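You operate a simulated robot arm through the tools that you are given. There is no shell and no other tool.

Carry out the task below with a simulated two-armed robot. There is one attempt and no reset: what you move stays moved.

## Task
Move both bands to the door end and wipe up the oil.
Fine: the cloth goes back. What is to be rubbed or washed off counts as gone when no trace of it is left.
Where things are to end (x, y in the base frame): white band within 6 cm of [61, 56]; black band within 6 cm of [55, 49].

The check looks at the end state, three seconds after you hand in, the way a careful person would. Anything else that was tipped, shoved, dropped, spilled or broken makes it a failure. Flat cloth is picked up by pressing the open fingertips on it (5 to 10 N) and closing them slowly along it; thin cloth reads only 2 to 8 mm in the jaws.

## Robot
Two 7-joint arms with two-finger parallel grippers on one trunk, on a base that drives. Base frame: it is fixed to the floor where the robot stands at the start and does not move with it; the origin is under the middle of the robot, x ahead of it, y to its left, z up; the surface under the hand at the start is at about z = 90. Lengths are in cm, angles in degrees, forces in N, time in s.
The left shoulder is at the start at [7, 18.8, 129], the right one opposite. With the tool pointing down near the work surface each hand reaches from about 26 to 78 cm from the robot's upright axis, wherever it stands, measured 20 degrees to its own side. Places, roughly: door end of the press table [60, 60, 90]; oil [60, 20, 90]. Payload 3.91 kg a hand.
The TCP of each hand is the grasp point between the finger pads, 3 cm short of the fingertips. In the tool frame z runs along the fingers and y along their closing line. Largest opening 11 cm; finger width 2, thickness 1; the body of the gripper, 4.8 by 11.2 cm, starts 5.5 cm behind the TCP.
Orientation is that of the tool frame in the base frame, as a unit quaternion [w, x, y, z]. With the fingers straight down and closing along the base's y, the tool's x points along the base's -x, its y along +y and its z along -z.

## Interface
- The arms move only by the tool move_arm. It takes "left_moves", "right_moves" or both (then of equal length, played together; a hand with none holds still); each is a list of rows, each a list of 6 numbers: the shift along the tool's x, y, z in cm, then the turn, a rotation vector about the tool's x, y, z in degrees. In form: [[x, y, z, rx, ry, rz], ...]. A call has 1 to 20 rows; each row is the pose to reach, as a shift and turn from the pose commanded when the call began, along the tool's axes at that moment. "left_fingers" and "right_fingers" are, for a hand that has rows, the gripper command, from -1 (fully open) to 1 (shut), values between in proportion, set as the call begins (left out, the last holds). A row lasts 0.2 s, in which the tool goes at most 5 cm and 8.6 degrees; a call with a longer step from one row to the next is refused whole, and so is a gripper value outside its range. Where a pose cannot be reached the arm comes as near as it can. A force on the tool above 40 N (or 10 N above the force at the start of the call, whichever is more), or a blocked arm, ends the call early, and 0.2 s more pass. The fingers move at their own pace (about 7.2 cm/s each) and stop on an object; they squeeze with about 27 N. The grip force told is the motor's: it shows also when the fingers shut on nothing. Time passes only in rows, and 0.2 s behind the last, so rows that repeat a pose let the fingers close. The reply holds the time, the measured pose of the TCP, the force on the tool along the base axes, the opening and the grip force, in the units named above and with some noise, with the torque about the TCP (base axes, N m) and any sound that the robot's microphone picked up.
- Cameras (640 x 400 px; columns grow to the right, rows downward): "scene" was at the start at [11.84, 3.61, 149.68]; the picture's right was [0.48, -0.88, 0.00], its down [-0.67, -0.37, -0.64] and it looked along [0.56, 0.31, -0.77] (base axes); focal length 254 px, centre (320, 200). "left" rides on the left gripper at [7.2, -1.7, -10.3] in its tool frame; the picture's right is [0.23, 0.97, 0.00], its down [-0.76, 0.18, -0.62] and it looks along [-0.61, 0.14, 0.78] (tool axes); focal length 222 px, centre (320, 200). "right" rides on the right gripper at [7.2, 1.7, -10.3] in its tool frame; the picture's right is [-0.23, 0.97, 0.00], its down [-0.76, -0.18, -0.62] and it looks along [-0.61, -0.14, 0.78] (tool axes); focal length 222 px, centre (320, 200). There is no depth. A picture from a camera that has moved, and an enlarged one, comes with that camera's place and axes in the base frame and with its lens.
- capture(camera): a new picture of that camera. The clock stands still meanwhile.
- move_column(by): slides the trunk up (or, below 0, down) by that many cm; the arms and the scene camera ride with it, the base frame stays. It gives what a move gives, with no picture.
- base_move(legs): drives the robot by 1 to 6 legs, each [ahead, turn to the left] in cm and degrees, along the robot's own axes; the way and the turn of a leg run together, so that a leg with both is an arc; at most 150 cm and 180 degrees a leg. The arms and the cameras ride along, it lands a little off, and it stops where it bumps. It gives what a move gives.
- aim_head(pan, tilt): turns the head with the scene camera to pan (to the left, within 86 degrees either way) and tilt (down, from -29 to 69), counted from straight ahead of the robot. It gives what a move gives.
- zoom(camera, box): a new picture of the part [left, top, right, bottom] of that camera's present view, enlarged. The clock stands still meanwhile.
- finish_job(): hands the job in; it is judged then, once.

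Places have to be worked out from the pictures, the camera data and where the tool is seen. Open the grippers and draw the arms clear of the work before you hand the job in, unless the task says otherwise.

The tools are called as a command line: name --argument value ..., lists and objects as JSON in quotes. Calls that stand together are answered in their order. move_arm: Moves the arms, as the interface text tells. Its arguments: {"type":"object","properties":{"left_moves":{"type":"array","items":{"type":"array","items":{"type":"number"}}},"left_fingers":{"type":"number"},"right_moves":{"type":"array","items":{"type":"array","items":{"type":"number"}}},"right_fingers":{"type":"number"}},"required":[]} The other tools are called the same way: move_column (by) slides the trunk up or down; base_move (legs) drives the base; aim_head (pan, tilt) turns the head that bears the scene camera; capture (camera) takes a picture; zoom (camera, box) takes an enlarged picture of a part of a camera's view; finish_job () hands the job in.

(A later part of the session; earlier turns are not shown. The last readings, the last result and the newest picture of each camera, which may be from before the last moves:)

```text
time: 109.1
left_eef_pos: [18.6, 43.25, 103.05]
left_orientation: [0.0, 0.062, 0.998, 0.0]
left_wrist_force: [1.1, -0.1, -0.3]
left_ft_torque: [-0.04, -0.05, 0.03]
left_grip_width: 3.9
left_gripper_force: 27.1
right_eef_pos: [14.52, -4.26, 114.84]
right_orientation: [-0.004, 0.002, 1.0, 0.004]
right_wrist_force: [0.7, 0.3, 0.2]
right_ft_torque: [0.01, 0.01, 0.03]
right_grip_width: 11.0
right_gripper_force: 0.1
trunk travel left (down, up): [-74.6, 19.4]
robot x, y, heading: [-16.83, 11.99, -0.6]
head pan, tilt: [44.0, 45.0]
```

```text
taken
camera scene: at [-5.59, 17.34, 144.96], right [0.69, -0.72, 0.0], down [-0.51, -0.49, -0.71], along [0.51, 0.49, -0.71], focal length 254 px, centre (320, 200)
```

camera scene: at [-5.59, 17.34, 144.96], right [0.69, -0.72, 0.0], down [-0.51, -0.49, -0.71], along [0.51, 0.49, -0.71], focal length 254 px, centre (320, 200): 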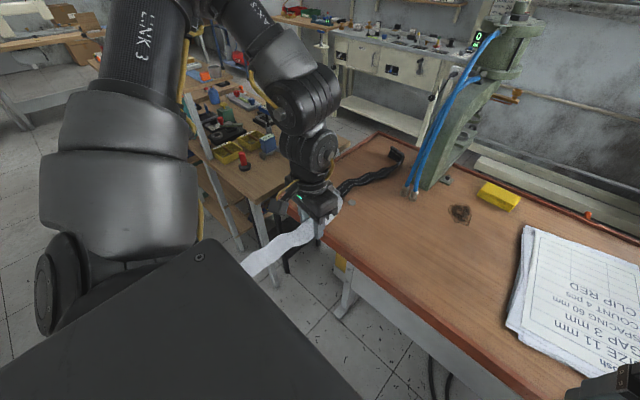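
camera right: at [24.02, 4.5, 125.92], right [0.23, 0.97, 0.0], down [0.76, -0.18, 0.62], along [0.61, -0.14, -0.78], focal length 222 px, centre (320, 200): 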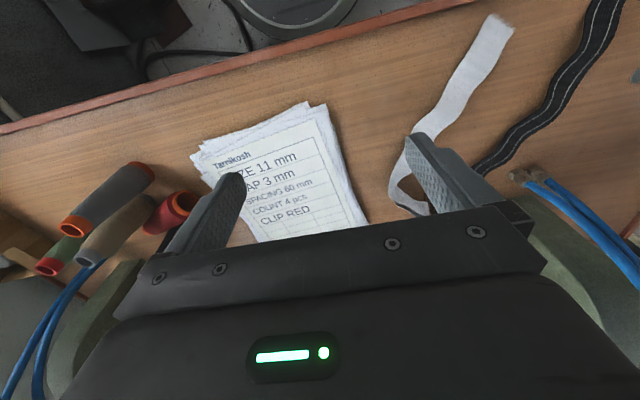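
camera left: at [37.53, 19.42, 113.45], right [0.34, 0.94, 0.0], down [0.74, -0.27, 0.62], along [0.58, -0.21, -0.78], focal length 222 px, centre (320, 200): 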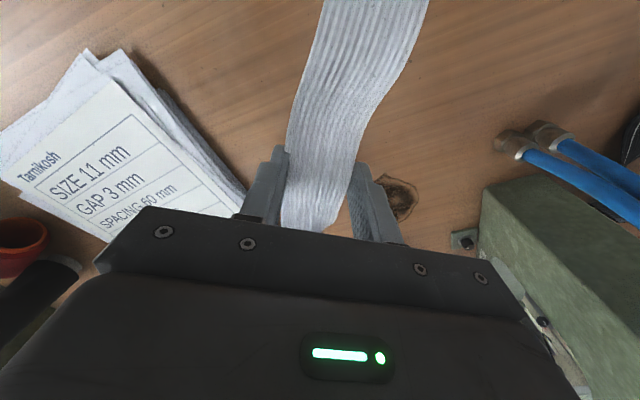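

Now I'll shift the hand to y ≈ 56.5, trim the yaw by 6°, and drive forward 16 cm.

move_arm --left_moves '[[0.4, 3.3, 0, 0, 0, 2], [0.8, 6.6, 0, 0, 0, 4], [1.2, 9.9, 0, 0, 0, 6], [1.6, 13.1, 0, 0, 0, 6], [1.6, 13.1, 0, 0, 0, 6]]'

base_move --legs '[[16, 0]]'

capture --camera "scene"

capture --camera "left"

```text
time: 110.3
left_eef_pos: [18.51, 56.57, 103.14]
left_orientation: [-0.002, 0.114, 0.993, -0.002]
left_wrist_force: [-0.4, 0.5, -0.3]
left_ft_torque: [-0.01, 0.01, 0.03]
left_grip_width: 3.9
left_gripper_force: 26.9
right_eef_pos: [14.46, -4.51, 114.89]
right_orientation: [-0.003, 0.002, 1.0, 0.004]
right_wrist_force: [-0.3, 0.8, -0.8]
right_ft_torque: [-0.03, 0.0, 0.04]
right_grip_width: 11.01
right_gripper_force: 0.0
trunk travel left (down, up): [-74.6, 19.4]
robot x, y, heading: [-16.49, 11.79, -0.4]
head pan, tilt: [44.0, 45.0]
```

```text
time: 111.7
left_eef_pos: [34.43, 56.54, 103.21]
left_orientation: [0.0, 0.114, 0.994, -0.001]
left_wrist_force: [0.2, 0.1, -1.1]
left_ft_torque: [0.0, -0.03, 0.0]
left_grip_width: 3.89
left_gripper_force: 27.0
right_eef_pos: [30.41, -4.56, 115.03]
right_orientation: [-0.003, 0.003, 1.0, 0.004]
right_wrist_force: [-0.1, -1.0, -0.1]
right_ft_torque: [-0.01, 0.02, 0.0]
right_grip_width: 11.01
right_gripper_force: 0.1
trunk travel left (down, up): [-74.6, 19.4]
robot x, y, heading: [-0.78, 11.51, -0.7]
head pan, tilt: [44.0, 45.0]
```

```text
taken
camera scene: at [10.19, 17.31, 144.99], right [0.69, -0.72, 0.0], down [-0.51, -0.49, -0.71], along [0.51, 0.49, -0.71], focal length 254 px, centre (320, 200)
```

scene: 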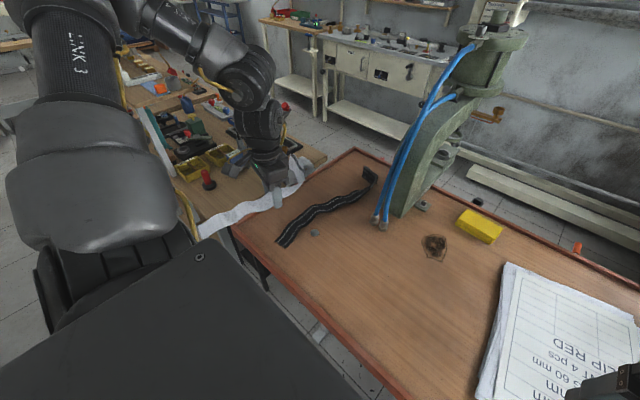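

```text
taken
camera left: at [27.05, 56.41, 113.48], right [0.0, 1.0, 0.0], down [0.78, 0.0, 0.62], along [0.62, 0.0, -0.78], focal length 222 px, centre (320, 200)
```

left: 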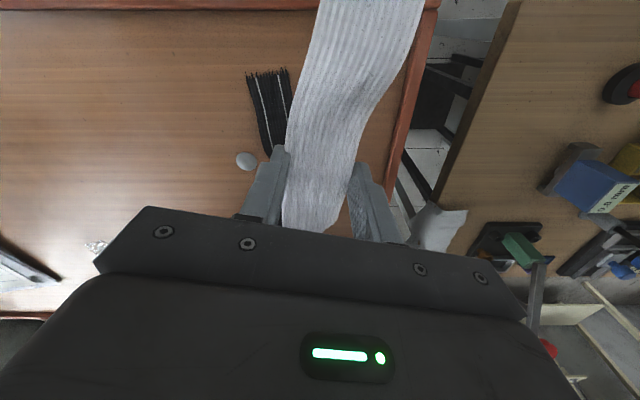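

The white band keeps its angle in the jaws (+20° net). I'll extend to about [57.6, 55.2] while elevated and then check positions.

move_arm --left_moves '[[-4, 0.8, 0, 0, 0, 0], [-8, 1.6, 0, 0, 0, 0], [-12, 2.4, 0, 0, 0, 0], [-16, 3.1, 0, 0, 0, 0], [-20, 3.6, 0, 0, 0, 0], [-22.8, 3.9, 0, 0, 0, 0], [-22.8, 3.9, 0, 0, 0, 0]]'

capture --camera "left"

zoom --camera "scene" --box '[180, 90, 460, 270]'

```text
time: 113.3
left_eef_pos: [58.01, 55.13, 103.02]
left_orientation: [-0.001, 0.113, 0.994, -0.002]
left_wrist_force: [-0.5, 0.2, -0.1]
left_ft_torque: [-0.01, -0.01, 0.0]
left_grip_width: 3.89
left_gripper_force: 27.1
right_eef_pos: [30.49, -4.45, 114.98]
right_orientation: [-0.002, 0.003, 1.0, 0.004]
right_wrist_force: [-0.2, 0.2, 0.6]
right_ft_torque: [0.02, -0.01, 0.03]
right_grip_width: 11.01
right_gripper_force: 0.1
trunk travel left (down, up): [-74.6, 19.4]
robot x, y, heading: [-0.41, 11.9, -0.3]
head pan, tilt: [44.0, 45.0]
```

```text
taken
camera left: at [50.55, 55.09, 113.4], right [0.0, 1.0, 0.0], down [0.78, 0.0, 0.62], along [0.62, 0.0, -0.78], focal length 222 px, centre (320, 200)
```

left: 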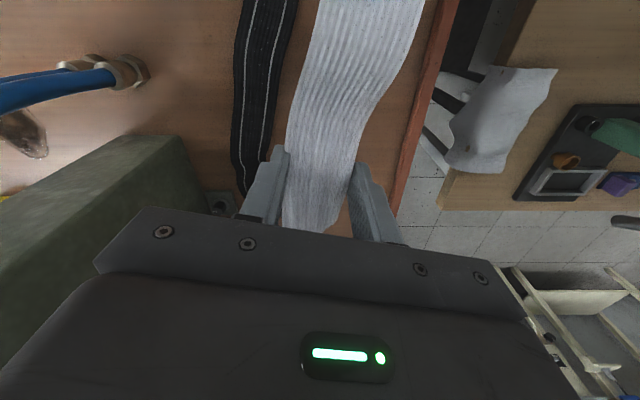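

```text
2.22 times, centred on (320, 180) of scene
camera zoom: at [10.36, 17.36, 144.97], right [0.69, -0.72, 0.0], down [-0.51, -0.49, -0.71], along [0.51, 0.49, -0.71], focal length 564 px, centre (320, 244)
```

zoom: 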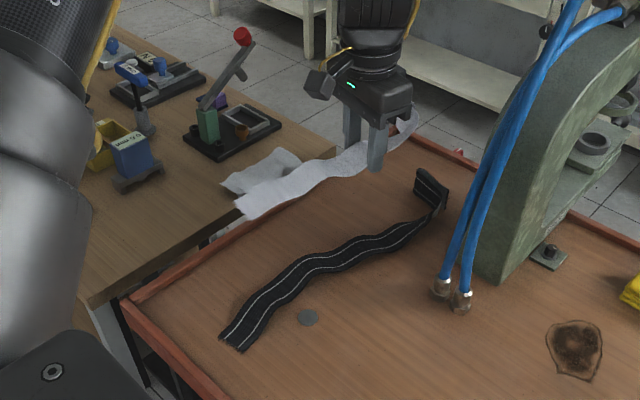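

Projecting the shapes, the white bend would land too close to the black loop tip. I'll shift the hand to [56.3, 55.7] for about 1–2 cm clearance on all sides and lower to just above the table.

move_arm --left_moves '[[0.9, 0.1, 1, 0, 0, 0], [1.8, 0.2, 3, 0, 0, 0], [1.8, 0.2, 5.5, 0, 0, 0], [1.8, 0.2, 7.5, 0, 0, 0], [1.8, 0.2, 8.5, 0, 0, 0], [1.8, 0.2, 8.5, 0, 0, 0]]'

capture --camera "left"

zoom --camera "scene" --box '[200, 90, 440, 250]'

```text
time: 114.7
left_eef_pos: [56.14, 55.79, 94.46]
left_orientation: [-0.002, 0.114, 0.993, -0.001]
left_wrist_force: [-0.4, 0.4, -0.6]
left_ft_torque: [0.0, 0.0, 0.04]
left_grip_width: 3.89
left_gripper_force: 27.5
right_eef_pos: [30.64, -4.47, 114.86]
right_orientation: [-0.004, 0.003, 1.0, 0.004]
right_wrist_force: [-0.6, 0.2, 0.4]
right_ft_torque: [-0.02, 0.0, 0.02]
right_grip_width: 10.98
right_gripper_force: 0.1
trunk travel left (down, up): [-74.6, 19.4]
robot x, y, heading: [-0.54, 11.9, -0.6]
head pan, tilt: [44.0, 45.0]
```

```text
taken
camera left: at [48.67, 55.72, 104.84], right [0.0, 1.0, 0.0], down [0.78, 0.0, 0.62], along [0.62, 0.0, -0.78], focal length 222 px, centre (320, 200)
```

left: 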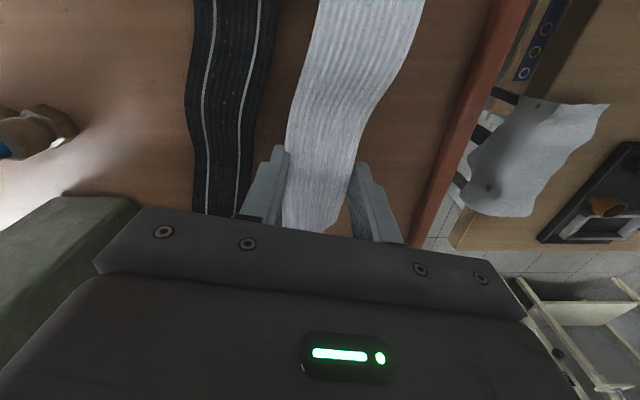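

```text
2.50 times, centred on (320, 170) of scene
camera zoom: at [10.47, 17.28, 144.96], right [0.69, -0.72, 0.0], down [-0.51, -0.49, -0.71], along [0.51, 0.49, -0.71], focal length 634 px, centre (320, 275)
```

zoom: 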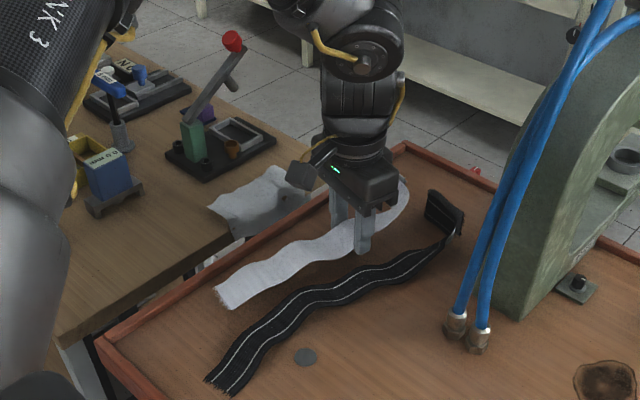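

The white band lies parallel to the black one with about a 2 cm gap, so I'll lower to the table and open only slightly so as not to push the black band.

move_arm --left_moves '[[0, 0.1, 0.4, 0, 0, 0], [0, 0.1, 0.8, 0, 0, 0], [0, 0.1, 1.1, 0, 0, 0], [0, 0.1, 1.35, 0, 0, 0], [0, 0.1, 1.35, 0, 0, 0]]'

move_arm --left_moves '[[0, 0, 0, 0, 0, 0], [0, 0, 0, 0, 0, 0], [0, 0, 0, 0, 0, 0]]' --left_fingers 0.08

move_arm --left_moves '[[0, 0, -2, 0, 0, 0], [0, 0, -6, 0, 0, 0], [0, 0, -10, 0, 0, 0], [0, 0, -14, 0, 0, 0], [2, 0, -18, 0, 0, 0], [5, 0, -22, 0, 0, 0], [8, 0, -26, 0, 0, 0], [8, 0, -26, 0, 0, 0]]'

capture --camera "left"

zoom --camera "scene" --box '[200, 90, 440, 250]'

```text
time: 115.9
left_eef_pos: [56.06, 55.85, 93.29]
left_orientation: [-0.002, 0.114, 0.993, -0.002]
left_wrist_force: [-0.4, 0.0, -0.5]
left_ft_torque: [-0.01, 0.03, 0.01]
left_grip_width: 3.89
left_gripper_force: 26.9
right_eef_pos: [30.69, -4.54, 115.09]
right_orientation: [-0.004, 0.002, 1.0, 0.005]
right_wrist_force: [-0.7, 0.0, 0.2]
right_ft_torque: [-0.01, -0.03, 0.0]
right_grip_width: 11.02
right_gripper_force: 0.0
trunk travel left (down, up): [-74.6, 19.4]
robot x, y, heading: [-0.49, 11.79, -0.3]
head pan, tilt: [44.0, 45.0]
```

```text
time: 116.7
left_eef_pos: [56.1, 55.8, 93.29]
left_orientation: [-0.001, 0.114, 0.994, -0.001]
left_wrist_force: [0.5, 0.2, -0.2]
left_ft_torque: [0.01, -0.02, -0.01]
left_grip_width: 5.04
left_gripper_force: 0.1
right_eef_pos: [30.68, -4.41, 114.9]
right_orientation: [-0.004, 0.003, 1.0, 0.003]
right_wrist_force: [0.5, 0.5, 0.1]
right_ft_torque: [-0.02, -0.02, 0.03]
right_grip_width: 11.0
right_gripper_force: 0.0
trunk travel left (down, up): [-74.6, 19.4]
robot x, y, heading: [-0.74, 12.22, -0.3]
head pan, tilt: [44.0, 45.0]
```

```text
time: 118.5
left_eef_pos: [48.38, 57.76, 119.14]
left_orientation: [-0.001, 0.115, 0.993, 0.0]
left_wrist_force: [-0.1, 0.3, 0.0]
left_ft_torque: [0.01, -0.01, 0.0]
left_grip_width: 5.09
left_gripper_force: 0.0
right_eef_pos: [30.65, -4.45, 114.92]
right_orientation: [-0.003, 0.003, 1.0, 0.004]
right_wrist_force: [-0.1, 0.7, -0.7]
right_ft_torque: [0.0, -0.01, 0.01]
right_grip_width: 10.99
right_gripper_force: 0.1
trunk travel left (down, up): [-74.6, 19.4]
robot x, y, heading: [-0.11, 11.52, -0.4]
head pan, tilt: [44.0, 45.0]
```

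```text
taken
camera left: at [41.09, 57.65, 129.53], right [0.0, 1.0, 0.0], down [0.78, 0.0, 0.62], along [0.62, 0.0, -0.78], focal length 222 px, centre (320, 200)
```

left: 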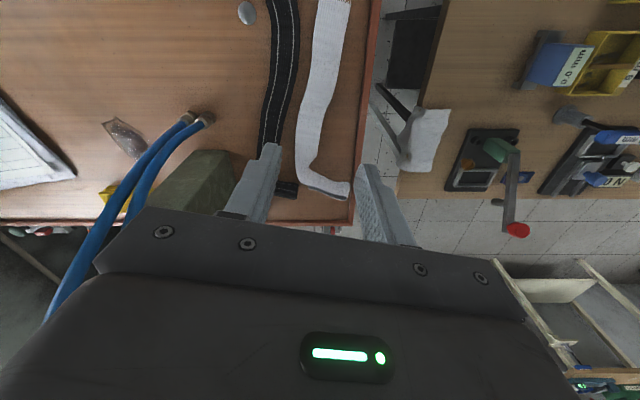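

```text
2.50 times, centred on (320, 170) of scene
camera zoom: at [10.57, 17.31, 144.95], right [0.69, -0.72, 0.0], down [-0.51, -0.49, -0.71], along [0.51, 0.49, -0.71], focal length 634 px, centre (320, 275)
```

zoom: 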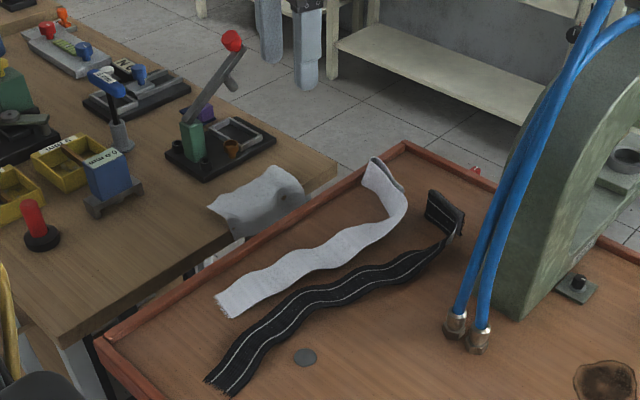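

Both bands lie side by side: white centroid is about [58, 58] and black about [54.2, 50.9]. White is a little low in x, so I'll re-grip it at the same spot and shift it about 2.3 cm in +x for more margin.

move_arm --left_moves '[[-3, 0, 4, 0, 0, 0], [-6, 0, 8, 0, 0, 0], [-8, 0, 12, 0, 0, 0], [-8, 0, 16, 0, 0, 0], [-8, 0, 20, 0, 0, 0], [-8, 0, 23, 0, 0, 0], [-8, 0, 25, 0, 0, 0], [-8, 0, 25.9, 0, 0, 0], [-8, 0, 25.9, 0, 0, 0]]'

capture --camera "left"

```text
time: 120.5
left_eef_pos: [55.98, 55.71, 93.3]
left_orientation: [-0.001, 0.115, 0.993, -0.001]
left_wrist_force: [0.5, 0.2, -0.2]
left_ft_torque: [-0.01, 0.0, 0.0]
left_grip_width: 5.04
left_gripper_force: 0.1
right_eef_pos: [30.65, -4.41, 114.87]
right_orientation: [-0.004, 0.002, 1.0, 0.004]
right_wrist_force: [-0.3, -0.1, -0.2]
right_ft_torque: [-0.01, 0.05, 0.01]
right_grip_width: 10.99
right_gripper_force: 0.0
trunk travel left (down, up): [-74.6, 19.4]
robot x, y, heading: [-0.74, 11.85, -0.2]
head pan, tilt: [44.0, 45.0]
```

```text
taken
camera left: at [48.63, 55.76, 103.61], right [0.0, 1.0, 0.0], down [0.78, 0.0, 0.62], along [0.62, 0.0, -0.78], focal length 222 px, centre (320, 200)
```

left: 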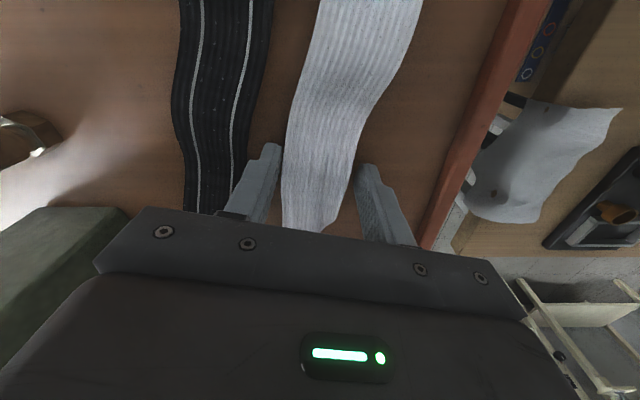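

Straddled again without touching the black band. I'll grip, lift 1.5 cm, shift +2.3 cm in x, lower and release.

move_arm --left_moves '[[0, 0, 0, 0, 0, 0], [0, 0, 0, 0, 0, 0], [0, 0, 0, 0, 0, 0]]' --left_fingers 0.55

move_arm --left_moves '[[0, 0, -0.8, 0, 0, 0], [0, 0, -2, 0, 0, 0], [-0.8, 0.2, -2, 0, 0, 0], [-1.6, 0.4, -2, 0, 0, 0], [-2.3, 0.5, -2, 0, 0, 0], [-2.3, 0.5, -1, 0, 0, 0], [-2.3, 0.5, -0.3, 0, 0, 0], [-2.3, 0.5, 0, 0, 0, 0], [-2.3, 0.5, 0.1, 0, 0, 0]]'

move_arm --left_moves '[[0, 0, 0, 0, 0, 0], [0, 0, 0, 0, 0, 0], [0, 0, 0, 0, 0, 0]]' --left_fingers 0.08

move_arm --left_moves '[[0, 0, -2, 0, 0, 0], [0, 0, -6, 0, 0, 0], [0, 0, -10, 0, 0, 0], [0, 0, -14, 0, 0, 0], [3, 0, -18, 0, 0, 0], [6, 0, -22, 0, 0, 0], [9, 0, -26, 0, 0, 0], [13, -2, -28, 0, 0, 0], [17, -5, -28, 0, 0, 0], [21, -8, -28, 0, 0, 0], [21, -8, -28, 0, 0, 0]]'

zoom --camera "scene" --box '[200, 90, 440, 250]'

capture --camera "left"

```text
time: 121.3
left_eef_pos: [56.01, 55.82, 93.31]
left_orientation: [-0.001, 0.114, 0.993, 0.0]
left_wrist_force: [0.6, -0.1, 0.7]
left_ft_torque: [-0.01, 0.0, 0.0]
left_grip_width: 3.9
left_gripper_force: 27.0
right_eef_pos: [30.6, -4.48, 114.91]
right_orientation: [-0.003, 0.002, 1.0, 0.005]
right_wrist_force: [0.0, 0.1, 0.6]
right_ft_torque: [0.0, 0.0, -0.03]
right_grip_width: 10.98
right_gripper_force: 0.2
trunk travel left (down, up): [-74.6, 19.4]
robot x, y, heading: [-0.79, 11.72, -0.5]
head pan, tilt: [44.0, 45.0]
```

```text
time: 123.3
left_eef_pos: [58.06, 55.81, 93.51]
left_orientation: [0.0, 0.114, 0.994, -0.001]
left_wrist_force: [1.2, -0.5, -0.4]
left_ft_torque: [-0.04, 0.0, 0.03]
left_grip_width: 3.87
left_gripper_force: 27.3
left hand out of reach, approached as far as the arm can: row 8, 9
right_eef_pos: [30.52, -4.35, 114.97]
right_orientation: [-0.003, 0.003, 1.0, 0.004]
right_wrist_force: [0.4, -0.7, 0.8]
right_ft_torque: [-0.02, 0.01, -0.03]
right_grip_width: 10.99
right_gripper_force: 0.1
trunk travel left (down, up): [-74.6, 19.4]
robot x, y, heading: [-0.82, 11.82, -0.2]
head pan, tilt: [44.0, 45.0]
```

```text
time: 124.1
left_eef_pos: [58.05, 55.79, 93.52]
left_orientation: [0.0, 0.114, 0.994, -0.001]
left_wrist_force: [0.3, 0.7, 0.2]
left_ft_torque: [-0.02, 0.03, 0.01]
left_grip_width: 5.07
left_gripper_force: 0.0
right_eef_pos: [30.44, -4.44, 114.96]
right_orientation: [-0.004, 0.003, 1.0, 0.004]
right_wrist_force: [0.5, 0.0, 0.9]
right_ft_torque: [0.0, -0.05, -0.01]
right_grip_width: 10.98
right_gripper_force: 0.1
trunk travel left (down, up): [-74.6, 19.4]
robot x, y, heading: [-0.3, 11.88, -0.2]
head pan, tilt: [44.0, 45.0]
```

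```text
time: 126.5
left_eef_pos: [35.9, 52.75, 121.43]
left_orientation: [-0.002, 0.115, 0.993, -0.001]
left_wrist_force: [-0.1, 0.5, -0.9]
left_ft_torque: [0.01, 0.07, 0.0]
left_grip_width: 5.07
left_gripper_force: 0.1
right_eef_pos: [30.67, -4.57, 114.94]
right_orientation: [-0.003, 0.002, 1.0, 0.004]
right_wrist_force: [1.1, -0.5, -0.4]
right_ft_torque: [-0.01, 0.02, 0.01]
right_grip_width: 11.01
right_gripper_force: 0.0
trunk travel left (down, up): [-74.6, 19.4]
robot x, y, heading: [-0.34, 11.62, -0.2]
head pan, tilt: [44.0, 45.0]
```

```text
2.50 times, centred on (320, 170) of scene
camera zoom: at [10.55, 17.31, 144.95], right [0.69, -0.72, 0.0], down [-0.51, -0.49, -0.71], along [0.51, 0.49, -0.71], focal length 634 px, centre (320, 275)
```

zoom: 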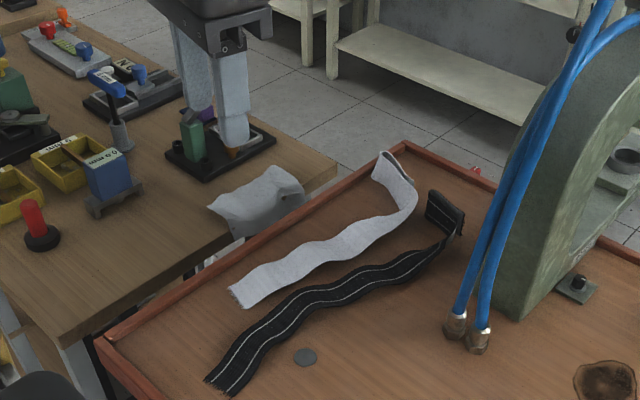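

```text
taken
camera left: at [28.58, 52.71, 131.78], right [0.0, 1.0, 0.0], down [0.78, 0.0, 0.62], along [0.62, 0.0, -0.78], focal length 222 px, centre (320, 200)
```

left: 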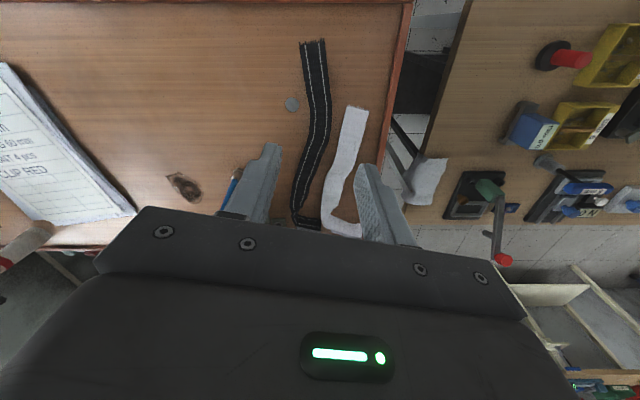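

Both bands are placed: white centroid is about [60.3, 58] and black about [54.2, 50.9]. Now for the oil. I'll retract the hand and turn right 26° to reach the yellow cloth.

move_arm --left_moves '[[3, -3, 0, 0, 0, 0], [6.6, -6.3, 0, 0, 0, 0], [6.6, -6.3, 0, 0, 0, 0]]'

base_move --legs '[[0, -26]]'

capture --camera "left"

capture --camera "scene"

```text
time: 127.3
left_eef_pos: [28.21, 48.21, 121.25]
left_orientation: [-0.002, 0.113, 0.994, -0.002]
left_wrist_force: [1.0, -0.3, -0.8]
left_ft_torque: [-0.03, 0.02, 0.0]
left_grip_width: 5.05
left_gripper_force: 0.0
right_eef_pos: [30.85, -4.41, 115.06]
right_orientation: [-0.004, 0.003, 1.0, 0.005]
right_wrist_force: [-0.4, -1.0, 0.4]
right_ft_torque: [0.0, 0.0, 0.0]
right_grip_width: 11.02
right_gripper_force: 0.2
trunk travel left (down, up): [-74.6, 19.4]
robot x, y, heading: [-0.48, 11.9, -0.4]
head pan, tilt: [44.0, 45.0]
```

```text
time: 129.0
left_eef_pos: [40.91, 32.15, 121.4]
left_orientation: [-0.003, 0.333, 0.943, 0.0]
left_wrist_force: [-0.9, 0.1, 0.6]
left_ft_torque: [0.0, 0.01, 0.02]
left_grip_width: 5.07
left_gripper_force: 0.1
right_eef_pos: [20.31, -16.52, 115.03]
right_orientation: [-0.003, 0.225, 0.974, 0.005]
right_wrist_force: [0.0, -0.6, -0.5]
right_ft_torque: [0.02, -0.01, -0.04]
right_grip_width: 11.0
right_gripper_force: 0.0
trunk travel left (down, up): [-74.6, 19.4]
robot x, y, heading: [-0.62, 11.87, -26.0]
head pan, tilt: [44.0, 45.0]
```

```text
taken
camera left: at [34.28, 35.24, 131.69], right [0.43, 0.9, 0.0], down [0.71, -0.34, 0.62], along [0.56, -0.27, -0.78], focal length 222 px, centre (320, 200)
```

left: 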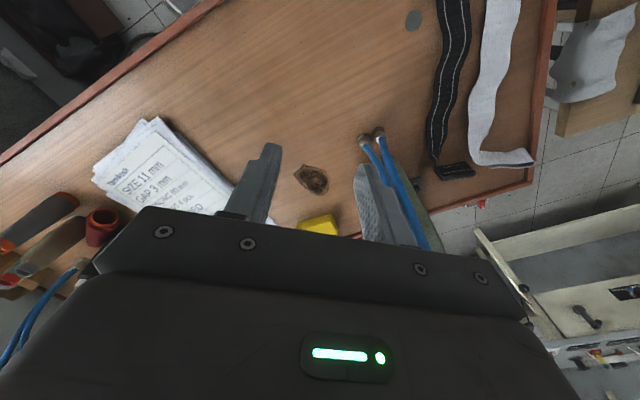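

```text
taken
camera scene: at [11.81, 11.95, 144.96], right [0.31, -0.95, 0.0], down [-0.67, -0.22, -0.71], along [0.67, 0.22, -0.71], focal length 254 px, centre (320, 200)
```

scene: 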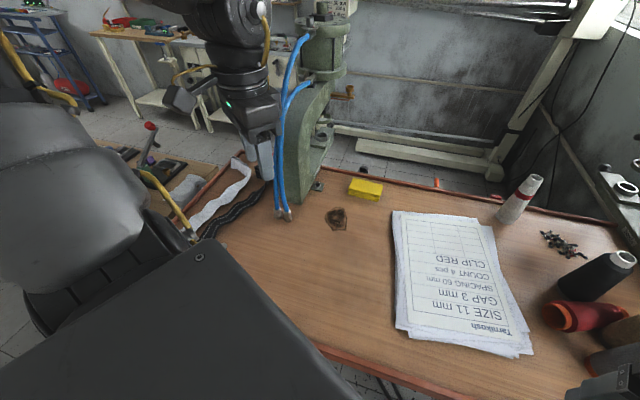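

Zooming in on the oil and cloth for exact positions.

zoom --camera "scene" --box '[310, 165, 410, 235]'

```text
5.71 times, centred on (360, 200) of scene
camera zoom: at [11.81, 11.95, 144.96], right [0.31, -0.95, 0.0], down [-0.67, -0.22, -0.71], along [0.67, 0.22, -0.71], focal length 1449 px, centre (91, 200)
```

zoom: 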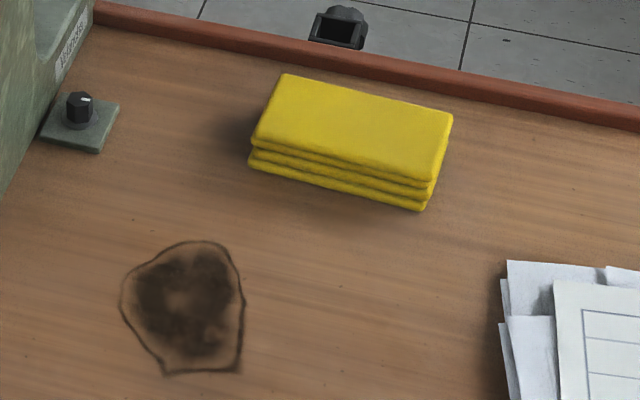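

The cloth is centred at [71.2, 16.5], about 5.4 × 9.5 cm and nearly axis-aligned. The oil spans x 53.5–62.6, y 18.5–25.5. I'll swing the left hand around to above the cloth at yaw −92° with fingers open 8 cm.

move_arm --left_moves '[[-3.3, -1.2, 0, 0, 0, 8], [-6.6, -2.4, 0, 0, 0, 16], [-9.9, -3.6, 0, 0, 0, 24], [-13.2, -4.8, 0, 0, 0, 32], [-16.6, -6, 0, 0, 0, 40], [-19.5, -3.8, 1, 0, 0, 47], [-22.4, -1.5, 3, 0, 0, 53], [-25.2, 0.6, 5, 0, 0, 53], [-28, 2.7, 8, 0, 0, 53], [-30.8, 4.8, 11, 0, 0, 53], [-33.4, 6.85, 13.4, 0, 0, 53], [-33.4, 6.85, 13.4, 0, 0, 53]]' --left_fingers -0.45

capture --camera "left"

capture --camera "scene"

```text
time: 131.6
left_eef_pos: [70.12, 18.08, 107.67]
left_orientation: [0.001, 0.719, 0.695, 0.0]
left_wrist_force: [-0.6, 0.1, 0.1]
left_ft_torque: [0.01, -0.02, -0.02]
left_grip_width: 7.99
left_gripper_force: 0.0
left hand out of reach, approached as far as the arm can: row 11, 12
right_eef_pos: [20.28, -16.39, 115.14]
right_orientation: [-0.002, 0.225, 0.974, 0.005]
right_wrist_force: [0.5, 0.2, 0.2]
right_ft_torque: [0.0, 0.02, -0.01]
right_grip_width: 10.98
right_gripper_force: 0.1
trunk travel left (down, up): [-74.6, 19.4]
robot x, y, heading: [-0.58, 11.59, -26.1]
head pan, tilt: [44.0, 45.0]
```

```text
taken
camera left: at [68.64, 25.32, 118.0], right [0.98, 0.19, 0.0], down [0.15, -0.77, 0.62], along [0.12, -0.61, -0.78], focal length 222 px, centre (320, 200)
```

left: 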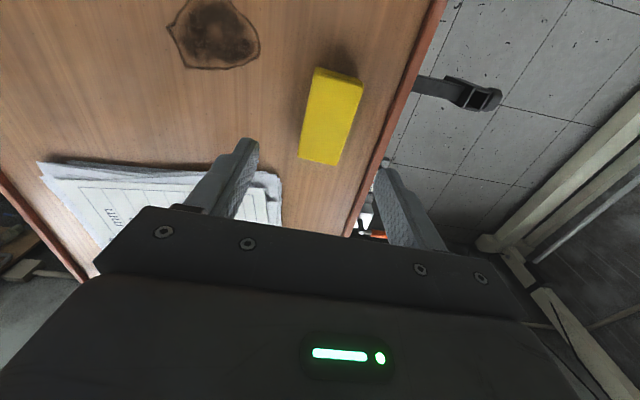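

```text
taken
camera scene: at [11.68, 12.02, 144.97], right [0.31, -0.95, 0.0], down [-0.67, -0.22, -0.71], along [0.67, 0.22, -0.71], focal length 254 px, centre (320, 200)
```

scene: 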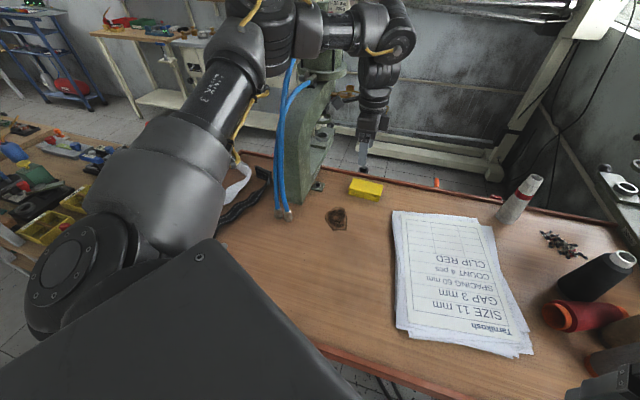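

In this pose the left elbow is too near the hoses and press head, so I won't work from here. I'll retract the hand along the same way and reposition the base further right (smaller y) so the arm approaches from clear space.

move_arm --left_moves '[[-0.3, -4, -2, 0, 0, 0], [-0.6, -8, -5, 0, 0, 0], [-1, -12, -8, 0, 0, -8], [-1.3, -16, -10, 0, 0, -16], [-1.7, -20, -12, 0, 0, -24], [0, -24, -13, 0, 0, -32], [2, -28, -13, 0, 0, -40], [4.5, -31.5, -13, 0, 0, -48], [6.8, -34.3, -13, 0, 0, -53], [6.8, -34.3, -13, 0, 0, -53]]'

base_move --legs '[[0, 45]]'

base_move --legs '[[-32, 0]]'

```text
refused: row 3 steps farther than a row can; nothing moved
```

```text
time: 132.8
left_eef_pos: [68.8, 26.41, 107.87]
left_orientation: [0.012, 0.678, 0.735, -0.004]
left_wrist_force: [-1.1, -0.2, -0.6]
left_ft_torque: [0.02, 0.02, 0.0]
left_grip_width: 7.98
left_gripper_force: 0.0
right_eef_pos: [24.06, -13.3, 114.92]
right_orientation: [-0.003, 0.157, 0.988, 0.005]
right_wrist_force: [-0.5, 0.1, 0.2]
right_ft_torque: [0.02, -0.02, -0.01]
right_grip_width: 10.99
right_gripper_force: 0.1
trunk travel left (down, up): [-74.6, 19.4]
robot x, y, heading: [-0.47, 11.67, -18.3]
head pan, tilt: [44.0, 45.0]
stopped in leg 1: the force on the tool passed its limit at 95 N (the readings are from after the stop); the commanded pose is now the measured one
```

```text
time: 133.9
left_eef_pos: [64.05, 27.45, 108.05]
left_orientation: [0.026, 0.692, 0.722, -0.005]
left_wrist_force: [14.1, -21.7, -5.7]
left_ft_torque: [1.49, 1.27, -0.99]
left_grip_width: 7.98
left_gripper_force: 0.0
right_eef_pos: [18.68, -11.47, 114.99]
right_orientation: [-0.004, 0.156, 0.988, 0.006]
right_wrist_force: [0.1, 1.0, 0.6]
right_ft_torque: [-0.02, -0.01, -0.02]
right_grip_width: 10.97
right_gripper_force: 0.0
trunk travel left (down, up): [-74.6, 19.4]
robot x, y, heading: [-6.15, 13.47, -18.6]
head pan, tilt: [44.0, 45.0]
stopped in leg 1: the force on the tool passed its limit at 155 N (the readings are from after the stop); the commanded pose is now the measured one
```

My retract move was refused for a too-long step, and the base moves that followed pushed the hand against the press. I'll stop and look before doing anything else.

capture --camera "scene"

capture --camera "left"

capture --camera "right"

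```text
taken
camera scene: at [6.46, 15.15, 144.93], right [0.43, -0.9, 0.0], down [-0.64, -0.3, -0.71], along [0.64, 0.3, -0.71], focal length 254 px, centre (320, 200)
```

scene: 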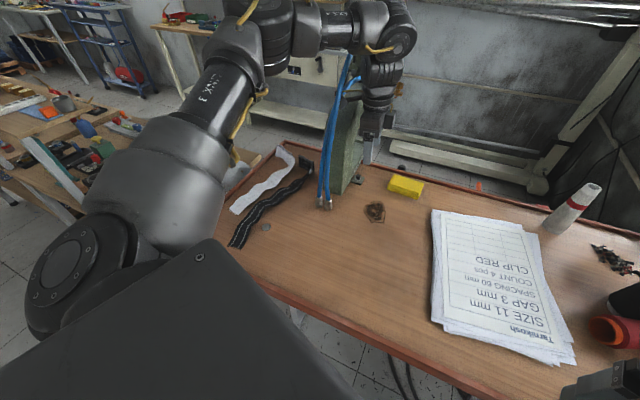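

```text
taken
camera left: at [61.7, 34.96, 117.94], right [0.96, 0.27, 0.02], down [0.19, -0.73, 0.66], along [0.19, -0.63, -0.75], focal length 222 px, centre (320, 200)
```

left: 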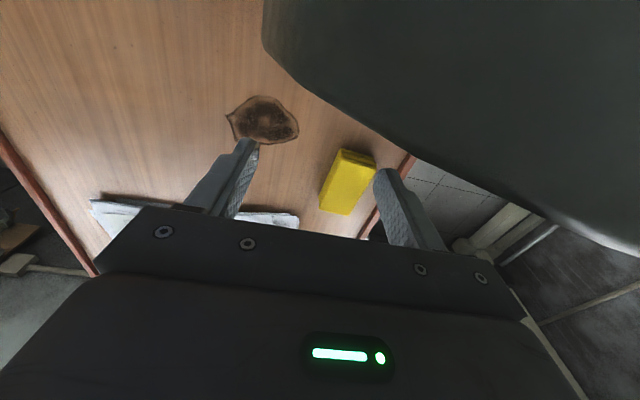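

```text
taken
camera right: at [12.53, -7.83, 125.29], right [0.52, 0.86, 0.01], down [0.67, -0.41, 0.61], along [0.53, -0.31, -0.79], focal length 222 px, centre (320, 200)
```

right: 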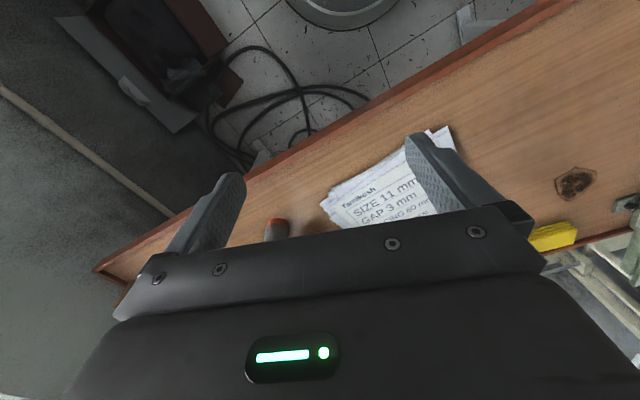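

The hand camera is pressing the press's side face, though the press itself appears to be standing as before. I'll ease the hand straight away in −y, then pull it back in −x.

move_arm --left_moves '[[-1, 0, 0, 0, 0, 0], [-3, 0, 0, 0, 0, 0], [-6, -0.5, 0, 0, 0, 0], [-9, -1, 0, 0, 0, 0], [-11, -2.5, 0, 0, 0, 0], [-11, -2.5, 0, 0, 0, 0]]'

capture --camera "scene"

```text
time: 134.3
left_eef_pos: [64.16, 27.38, 107.92]
left_orientation: [0.031, 0.69, 0.723, -0.001]
left_wrist_force: [23.6, -1.6, -2.6]
left_ft_torque: [-0.43, 2.44, -2.3]
left_grip_width: 7.99
left_gripper_force: 0.1
left hand out of reach, approached as far as the arm can: row 1, 2
right_eef_pos: [19.11, -11.3, 114.85]
right_orientation: [-0.006, 0.153, 0.988, 0.004]
right_wrist_force: [0.2, 0.3, -0.5]
right_ft_torque: [0.04, 0.02, -0.01]
right_grip_width: 11.02
right_gripper_force: 0.1
trunk travel left (down, up): [-74.6, 19.4]
robot x, y, heading: [-5.94, 13.93, -18.6]
head pan, tilt: [44.0, 45.0]
stopped in row 2 (left hand): the force on the tool passed its limit at 51 N (the readings are from after the stop); the commanded pose is now the measured one
```

```text
taken
camera scene: at [6.79, 15.36, 144.89], right [0.43, -0.9, 0.0], down [-0.64, -0.3, -0.7], along [0.64, 0.3, -0.71], focal length 254 px, centre (320, 200)
```

scene: 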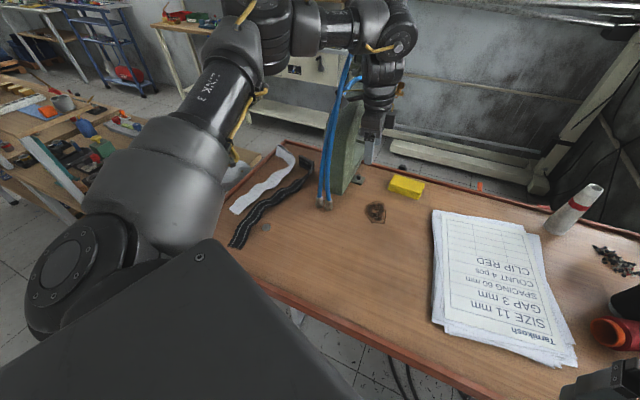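

The camera arm appears to be caught between the hoses and the press, with the arm fully extended. The safest exit is straight −y, so I'll rotate the base right, which swings the whole arm away from the press.

base_move --legs '[[0, -4]]'

```text
time: 135.2
left_eef_pos: [64.44, 23.01, 108.28]
left_orientation: [0.03, 0.712, 0.702, -0.004]
left_wrist_force: [-0.9, -0.3, -0.2]
left_ft_torque: [-0.05, 0.01, 0.03]
left_grip_width: 7.97
left_gripper_force: 0.1
right_eef_pos: [16.93, -12.5, 115.11]
right_orientation: [-0.003, 0.187, 0.982, 0.004]
right_wrist_force: [-0.7, 0.7, -0.8]
right_ft_torque: [-0.03, 0.01, 0.0]
right_grip_width: 11.0
right_gripper_force: 0.0
trunk travel left (down, up): [-74.6, 19.4]
robot x, y, heading: [-5.73, 13.61, -22.3]
head pan, tilt: [44.0, 45.0]
```

The force is gone, so the hand is free at [64.4, 23]. I'll turn a few degrees more for clearance and then look.

base_move --legs '[[0, -6]]'

capture --camera "scene"

capture --camera "left"

```text
time: 136.1
left_eef_pos: [65.02, 15.58, 108.37]
left_orientation: [0.029, 0.747, 0.664, -0.005]
left_wrist_force: [-0.1, -0.2, 0.5]
left_ft_torque: [-0.01, 0.01, -0.02]
left_grip_width: 7.99
left_gripper_force: 0.2
right_eef_pos: [14.2, -14.82, 115.06]
right_orientation: [-0.003, 0.238, 0.971, 0.005]
right_wrist_force: [-0.5, 0.5, -0.1]
right_ft_torque: [-0.04, -0.01, 0.02]
right_grip_width: 11.0
right_gripper_force: 0.0
trunk travel left (down, up): [-74.6, 19.4]
robot x, y, heading: [-5.87, 13.54, -28.6]
head pan, tilt: [44.0, 45.0]
```

```text
taken
camera scene: at [6.42, 13.53, 144.95], right [0.27, -0.96, 0.0], down [-0.68, -0.19, -0.71], along [0.68, 0.19, -0.71], focal length 254 px, centre (320, 200)
```

scene: 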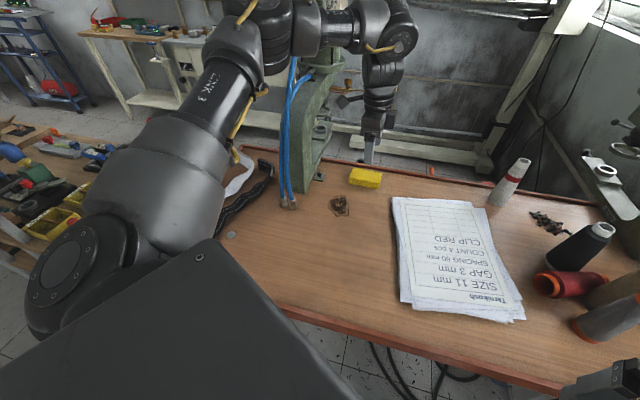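

```text
taken
camera left: at [63.88, 23.4, 118.19], right [0.99, 0.11, 0.03], down [0.07, -0.74, 0.66], along [0.09, -0.66, -0.75], focal length 222 px, centre (320, 200)
```

left: 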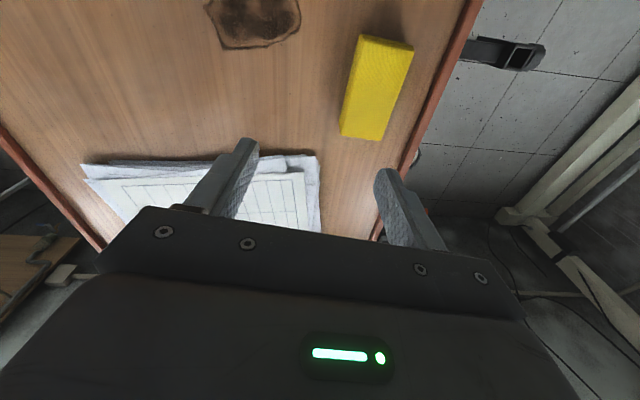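

The press, hoses and cloth look unmoved, and the arm is free. To get away safely without bending the elbow near the press, I'll turn right another 10° and drive straight back with the arm held rigid.

base_move --legs '[[0, -10]]'

```text
time: 137.2
left_eef_pos: [64.26, 3.09, 108.31]
left_orientation: [0.029, 0.803, 0.596, -0.006]
left_wrist_force: [0.0, -1.0, -1.0]
left_ft_torque: [-0.03, 0.03, 0.01]
left_grip_width: 7.98
left_gripper_force: 0.1
right_eef_pos: [8.81, -18.05, 115.03]
right_orientation: [-0.002, 0.321, 0.947, 0.005]
right_wrist_force: [0.4, 0.3, -0.3]
right_ft_torque: [0.0, -0.02, 0.01]
right_grip_width: 11.02
right_gripper_force: 0.0
trunk travel left (down, up): [-74.6, 19.4]
robot x, y, heading: [-6.34, 13.43, -38.6]
head pan, tilt: [44.0, 45.0]
```

Clear. Now I'll back up 38 cm.

base_move --legs '[[-38, 0]]'

capture --camera "scene"

```text
time: 139.6
left_eef_pos: [34.39, 27.46, 108.17]
left_orientation: [0.028, 0.798, 0.603, -0.006]
left_wrist_force: [0.3, 0.7, -0.8]
left_ft_torque: [0.0, -0.02, -0.01]
left_grip_width: 7.99
left_gripper_force: 0.0
right_eef_pos: [-20.78, 5.47, 114.91]
right_orientation: [-0.003, 0.315, 0.949, 0.005]
right_wrist_force: [-0.1, 1.3, -0.1]
right_ft_torque: [0.02, 0.02, 0.03]
right_grip_width: 10.99
right_gripper_force: 0.0
trunk travel left (down, up): [-74.6, 19.4]
robot x, y, heading: [-36.04, 37.01, -37.6]
head pan, tilt: [44.0, 45.0]
```

```text
taken
camera scene: at [-23.78, 34.74, 144.95], right [0.11, -0.99, 0.0], down [-0.7, -0.08, -0.71], along [0.7, 0.08, -0.71], focal length 254 px, centre (320, 200)
```

scene: 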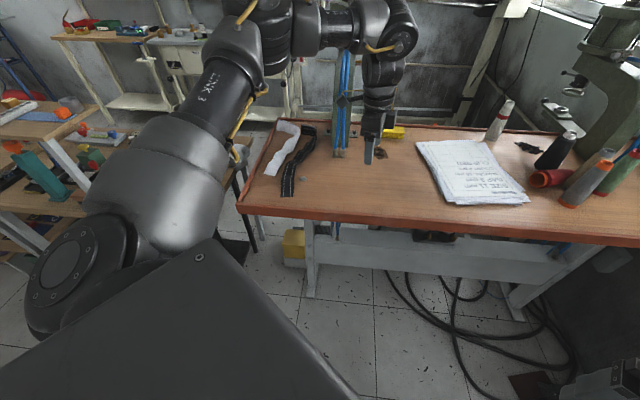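

I'm clear of the table. Before driving to the new spot, I'll tuck the left hand closer to the body and level it.

move_arm --left_moves '[[2, -3.2, -0.7, 0.5, 0.6, 0], [4, -6.4, -1.4, 1, 1.2, 0], [6, -9.6, -2.1, 1.5, 1.8, 0], [8, -12.8, -2.8, 2.1, 2.5, 0], [10, -16, -3.5, 2.1, 2.5, 0], [12.2, -19.2, -4.2, 2.1, 2.5, 0], [14.3, -22.2, -5, 2.1, 2.5, 0], [14.3, -22.2, -5, 2.1, 2.5, 0]]'

capture --camera "scene"

```text
time: 141.4
left_eef_pos: [17.06, 47.45, 111.96]
left_orientation: [0.001, 0.798, 0.602, 0.001]
left_wrist_force: [0.5, 0.7, -0.3]
left_ft_torque: [0.03, 0.01, 0.01]
left_grip_width: 7.98
left_gripper_force: 0.1
right_eef_pos: [-20.8, 5.32, 114.98]
right_orientation: [-0.002, 0.315, 0.949, 0.006]
right_wrist_force: [0.3, -0.3, 0.0]
right_ft_torque: [0.01, -0.01, -0.02]
right_grip_width: 10.98
right_gripper_force: 0.0
trunk travel left (down, up): [-74.6, 19.4]
robot x, y, heading: [-36.05, 37.26, -37.6]
head pan, tilt: [44.0, 45.0]
```

```text
taken
camera scene: at [-23.77, 34.71, 144.95], right [0.11, -0.99, 0.0], down [-0.7, -0.08, -0.71], along [0.7, 0.08, -0.71], focal length 254 px, centre (320, 200)
```

scene: 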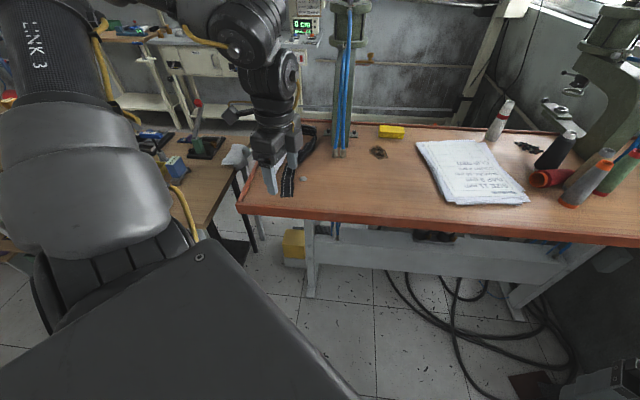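

The press stands upright and everything looks in order. I'll now turn right 16° and drive forward to about [−1, −10].

base_move --legs '[[0, -16]]'

base_move --legs '[[45, 0]]'

capture --camera "scene"

```text
time: 142.8
left_eef_pos: [17.93, 32.51, 111.91]
left_orientation: [0.002, 0.874, 0.487, 0.0]
left_wrist_force: [0.6, -0.3, 1.1]
left_ft_torque: [0.02, -0.01, -0.01]
left_grip_width: 7.99
left_gripper_force: 0.1
right_eef_pos: [-30.08, 2.54, 115.01]
right_orientation: [-0.001, 0.443, 0.897, 0.005]
right_wrist_force: [-0.1, 0.2, 0.2]
right_ft_torque: [-0.03, -0.01, -0.03]
right_grip_width: 11.0
right_gripper_force: 0.1
trunk travel left (down, up): [-74.6, 19.4]
robot x, y, heading: [-36.1, 36.95, -53.5]
head pan, tilt: [44.0, 45.0]
```

```text
time: 145.5
left_eef_pos: [44.53, -2.84, 112.09]
left_orientation: [0.002, 0.872, 0.489, 0.001]
left_wrist_force: [0.0, -0.4, -0.1]
left_ft_torque: [-0.01, 0.02, 0.01]
left_grip_width: 7.99
left_gripper_force: 0.0
right_eef_pos: [-2.97, -33.12, 115.04]
right_orientation: [-0.001, 0.44, 0.898, 0.005]
right_wrist_force: [0.3, 0.5, -1.2]
right_ft_torque: [-0.06, 0.0, 0.03]
right_grip_width: 11.0
right_gripper_force: 0.0
trunk travel left (down, up): [-74.6, 19.4]
robot x, y, heading: [-9.29, 1.15, -53.2]
head pan, tilt: [44.0, 45.0]
```

```text
taken
camera scene: at [1.79, -4.09, 144.97], right [-0.16, -0.99, 0.0], down [-0.7, 0.11, -0.71], along [0.7, -0.11, -0.71], focal length 254 px, centre (320, 200)
```

scene: 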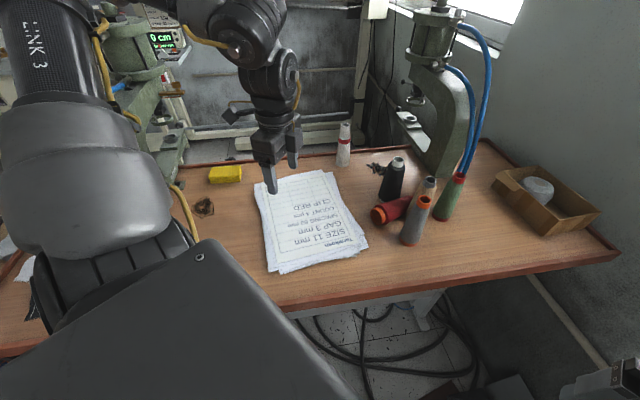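

All clear. I'll drive forward another 12 cm, then turn left 24° to face the oil and cloth.

base_move --legs '[[12, 0]]'

base_move --legs '[[0, 14]]'

capture --camera "scene"

```text
time: 146.7
left_eef_pos: [51.77, -12.48, 112.02]
left_orientation: [0.003, 0.873, 0.489, 0.0]
left_wrist_force: [0.9, -0.6, 1.3]
left_ft_torque: [0.05, -0.02, 0.02]
left_grip_width: 7.97
left_gripper_force: 0.0
right_eef_pos: [4.11, -42.73, 114.96]
right_orientation: [-0.001, 0.439, 0.899, 0.006]
right_wrist_force: [-0.7, 0.3, -0.2]
right_ft_torque: [-0.02, -0.01, -0.01]
right_grip_width: 10.99
right_gripper_force: 0.1
trunk travel left (down, up): [-74.6, 19.4]
robot x, y, heading: [-2.31, -8.19, -53.2]
head pan, tilt: [44.0, 45.0]
```

```text
time: 147.9
left_eef_pos: [51.18, 0.69, 111.93]
left_orientation: [0.001, 0.806, 0.592, 0.001]
left_wrist_force: [0.1, 0.4, 0.3]
left_ft_torque: [-0.01, -0.03, -0.02]
left_grip_width: 7.96
left_gripper_force: 0.1
right_eef_pos: [12.33, -40.41, 114.93]
right_orientation: [-0.002, 0.326, 0.945, 0.005]
right_wrist_force: [0.3, 0.2, 0.0]
right_ft_torque: [0.01, -0.03, -0.01]
right_grip_width: 11.0
right_gripper_force: 0.1
trunk travel left (down, up): [-74.6, 19.4]
robot x, y, heading: [-2.3, -8.17, -39.3]
head pan, tilt: [44.0, 45.0]
```

```text
taken
camera scene: at [10.05, -10.99, 144.96], right [0.09, -1.0, 0.0], down [-0.7, -0.06, -0.71], along [0.7, 0.06, -0.71], focal length 254 px, centre (320, 200)
```

scene: 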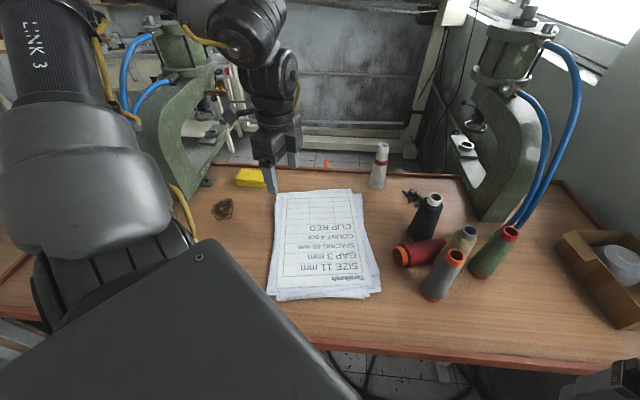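

I'm in position at [−2.3, −8.2], heading −39°. I'll lower the trunk 10 cm to extend reach near the table; the left hand stays well above the paper.

move_column --by -10

```text
time: 149.3
left_eef_pos: [51.13, 0.75, 101.97]
left_orientation: [0.002, 0.806, 0.592, 0.0]
left_wrist_force: [-0.4, 0.6, 0.3]
left_ft_torque: [0.01, 0.0, 0.02]
left_grip_width: 7.99
left_gripper_force: 0.1
right_eef_pos: [12.28, -40.28, 104.97]
right_orientation: [-0.002, 0.326, 0.945, 0.005]
right_wrist_force: [-0.3, 0.4, -0.1]
right_ft_torque: [0.01, 0.01, -0.01]
right_grip_width: 11.02
right_gripper_force: 0.1
trunk travel left (down, up): [-64.6, 29.4]
robot x, y, heading: [-2.08, -8.59, -38.8]
head pan, tilt: [44.0, 45.0]
```

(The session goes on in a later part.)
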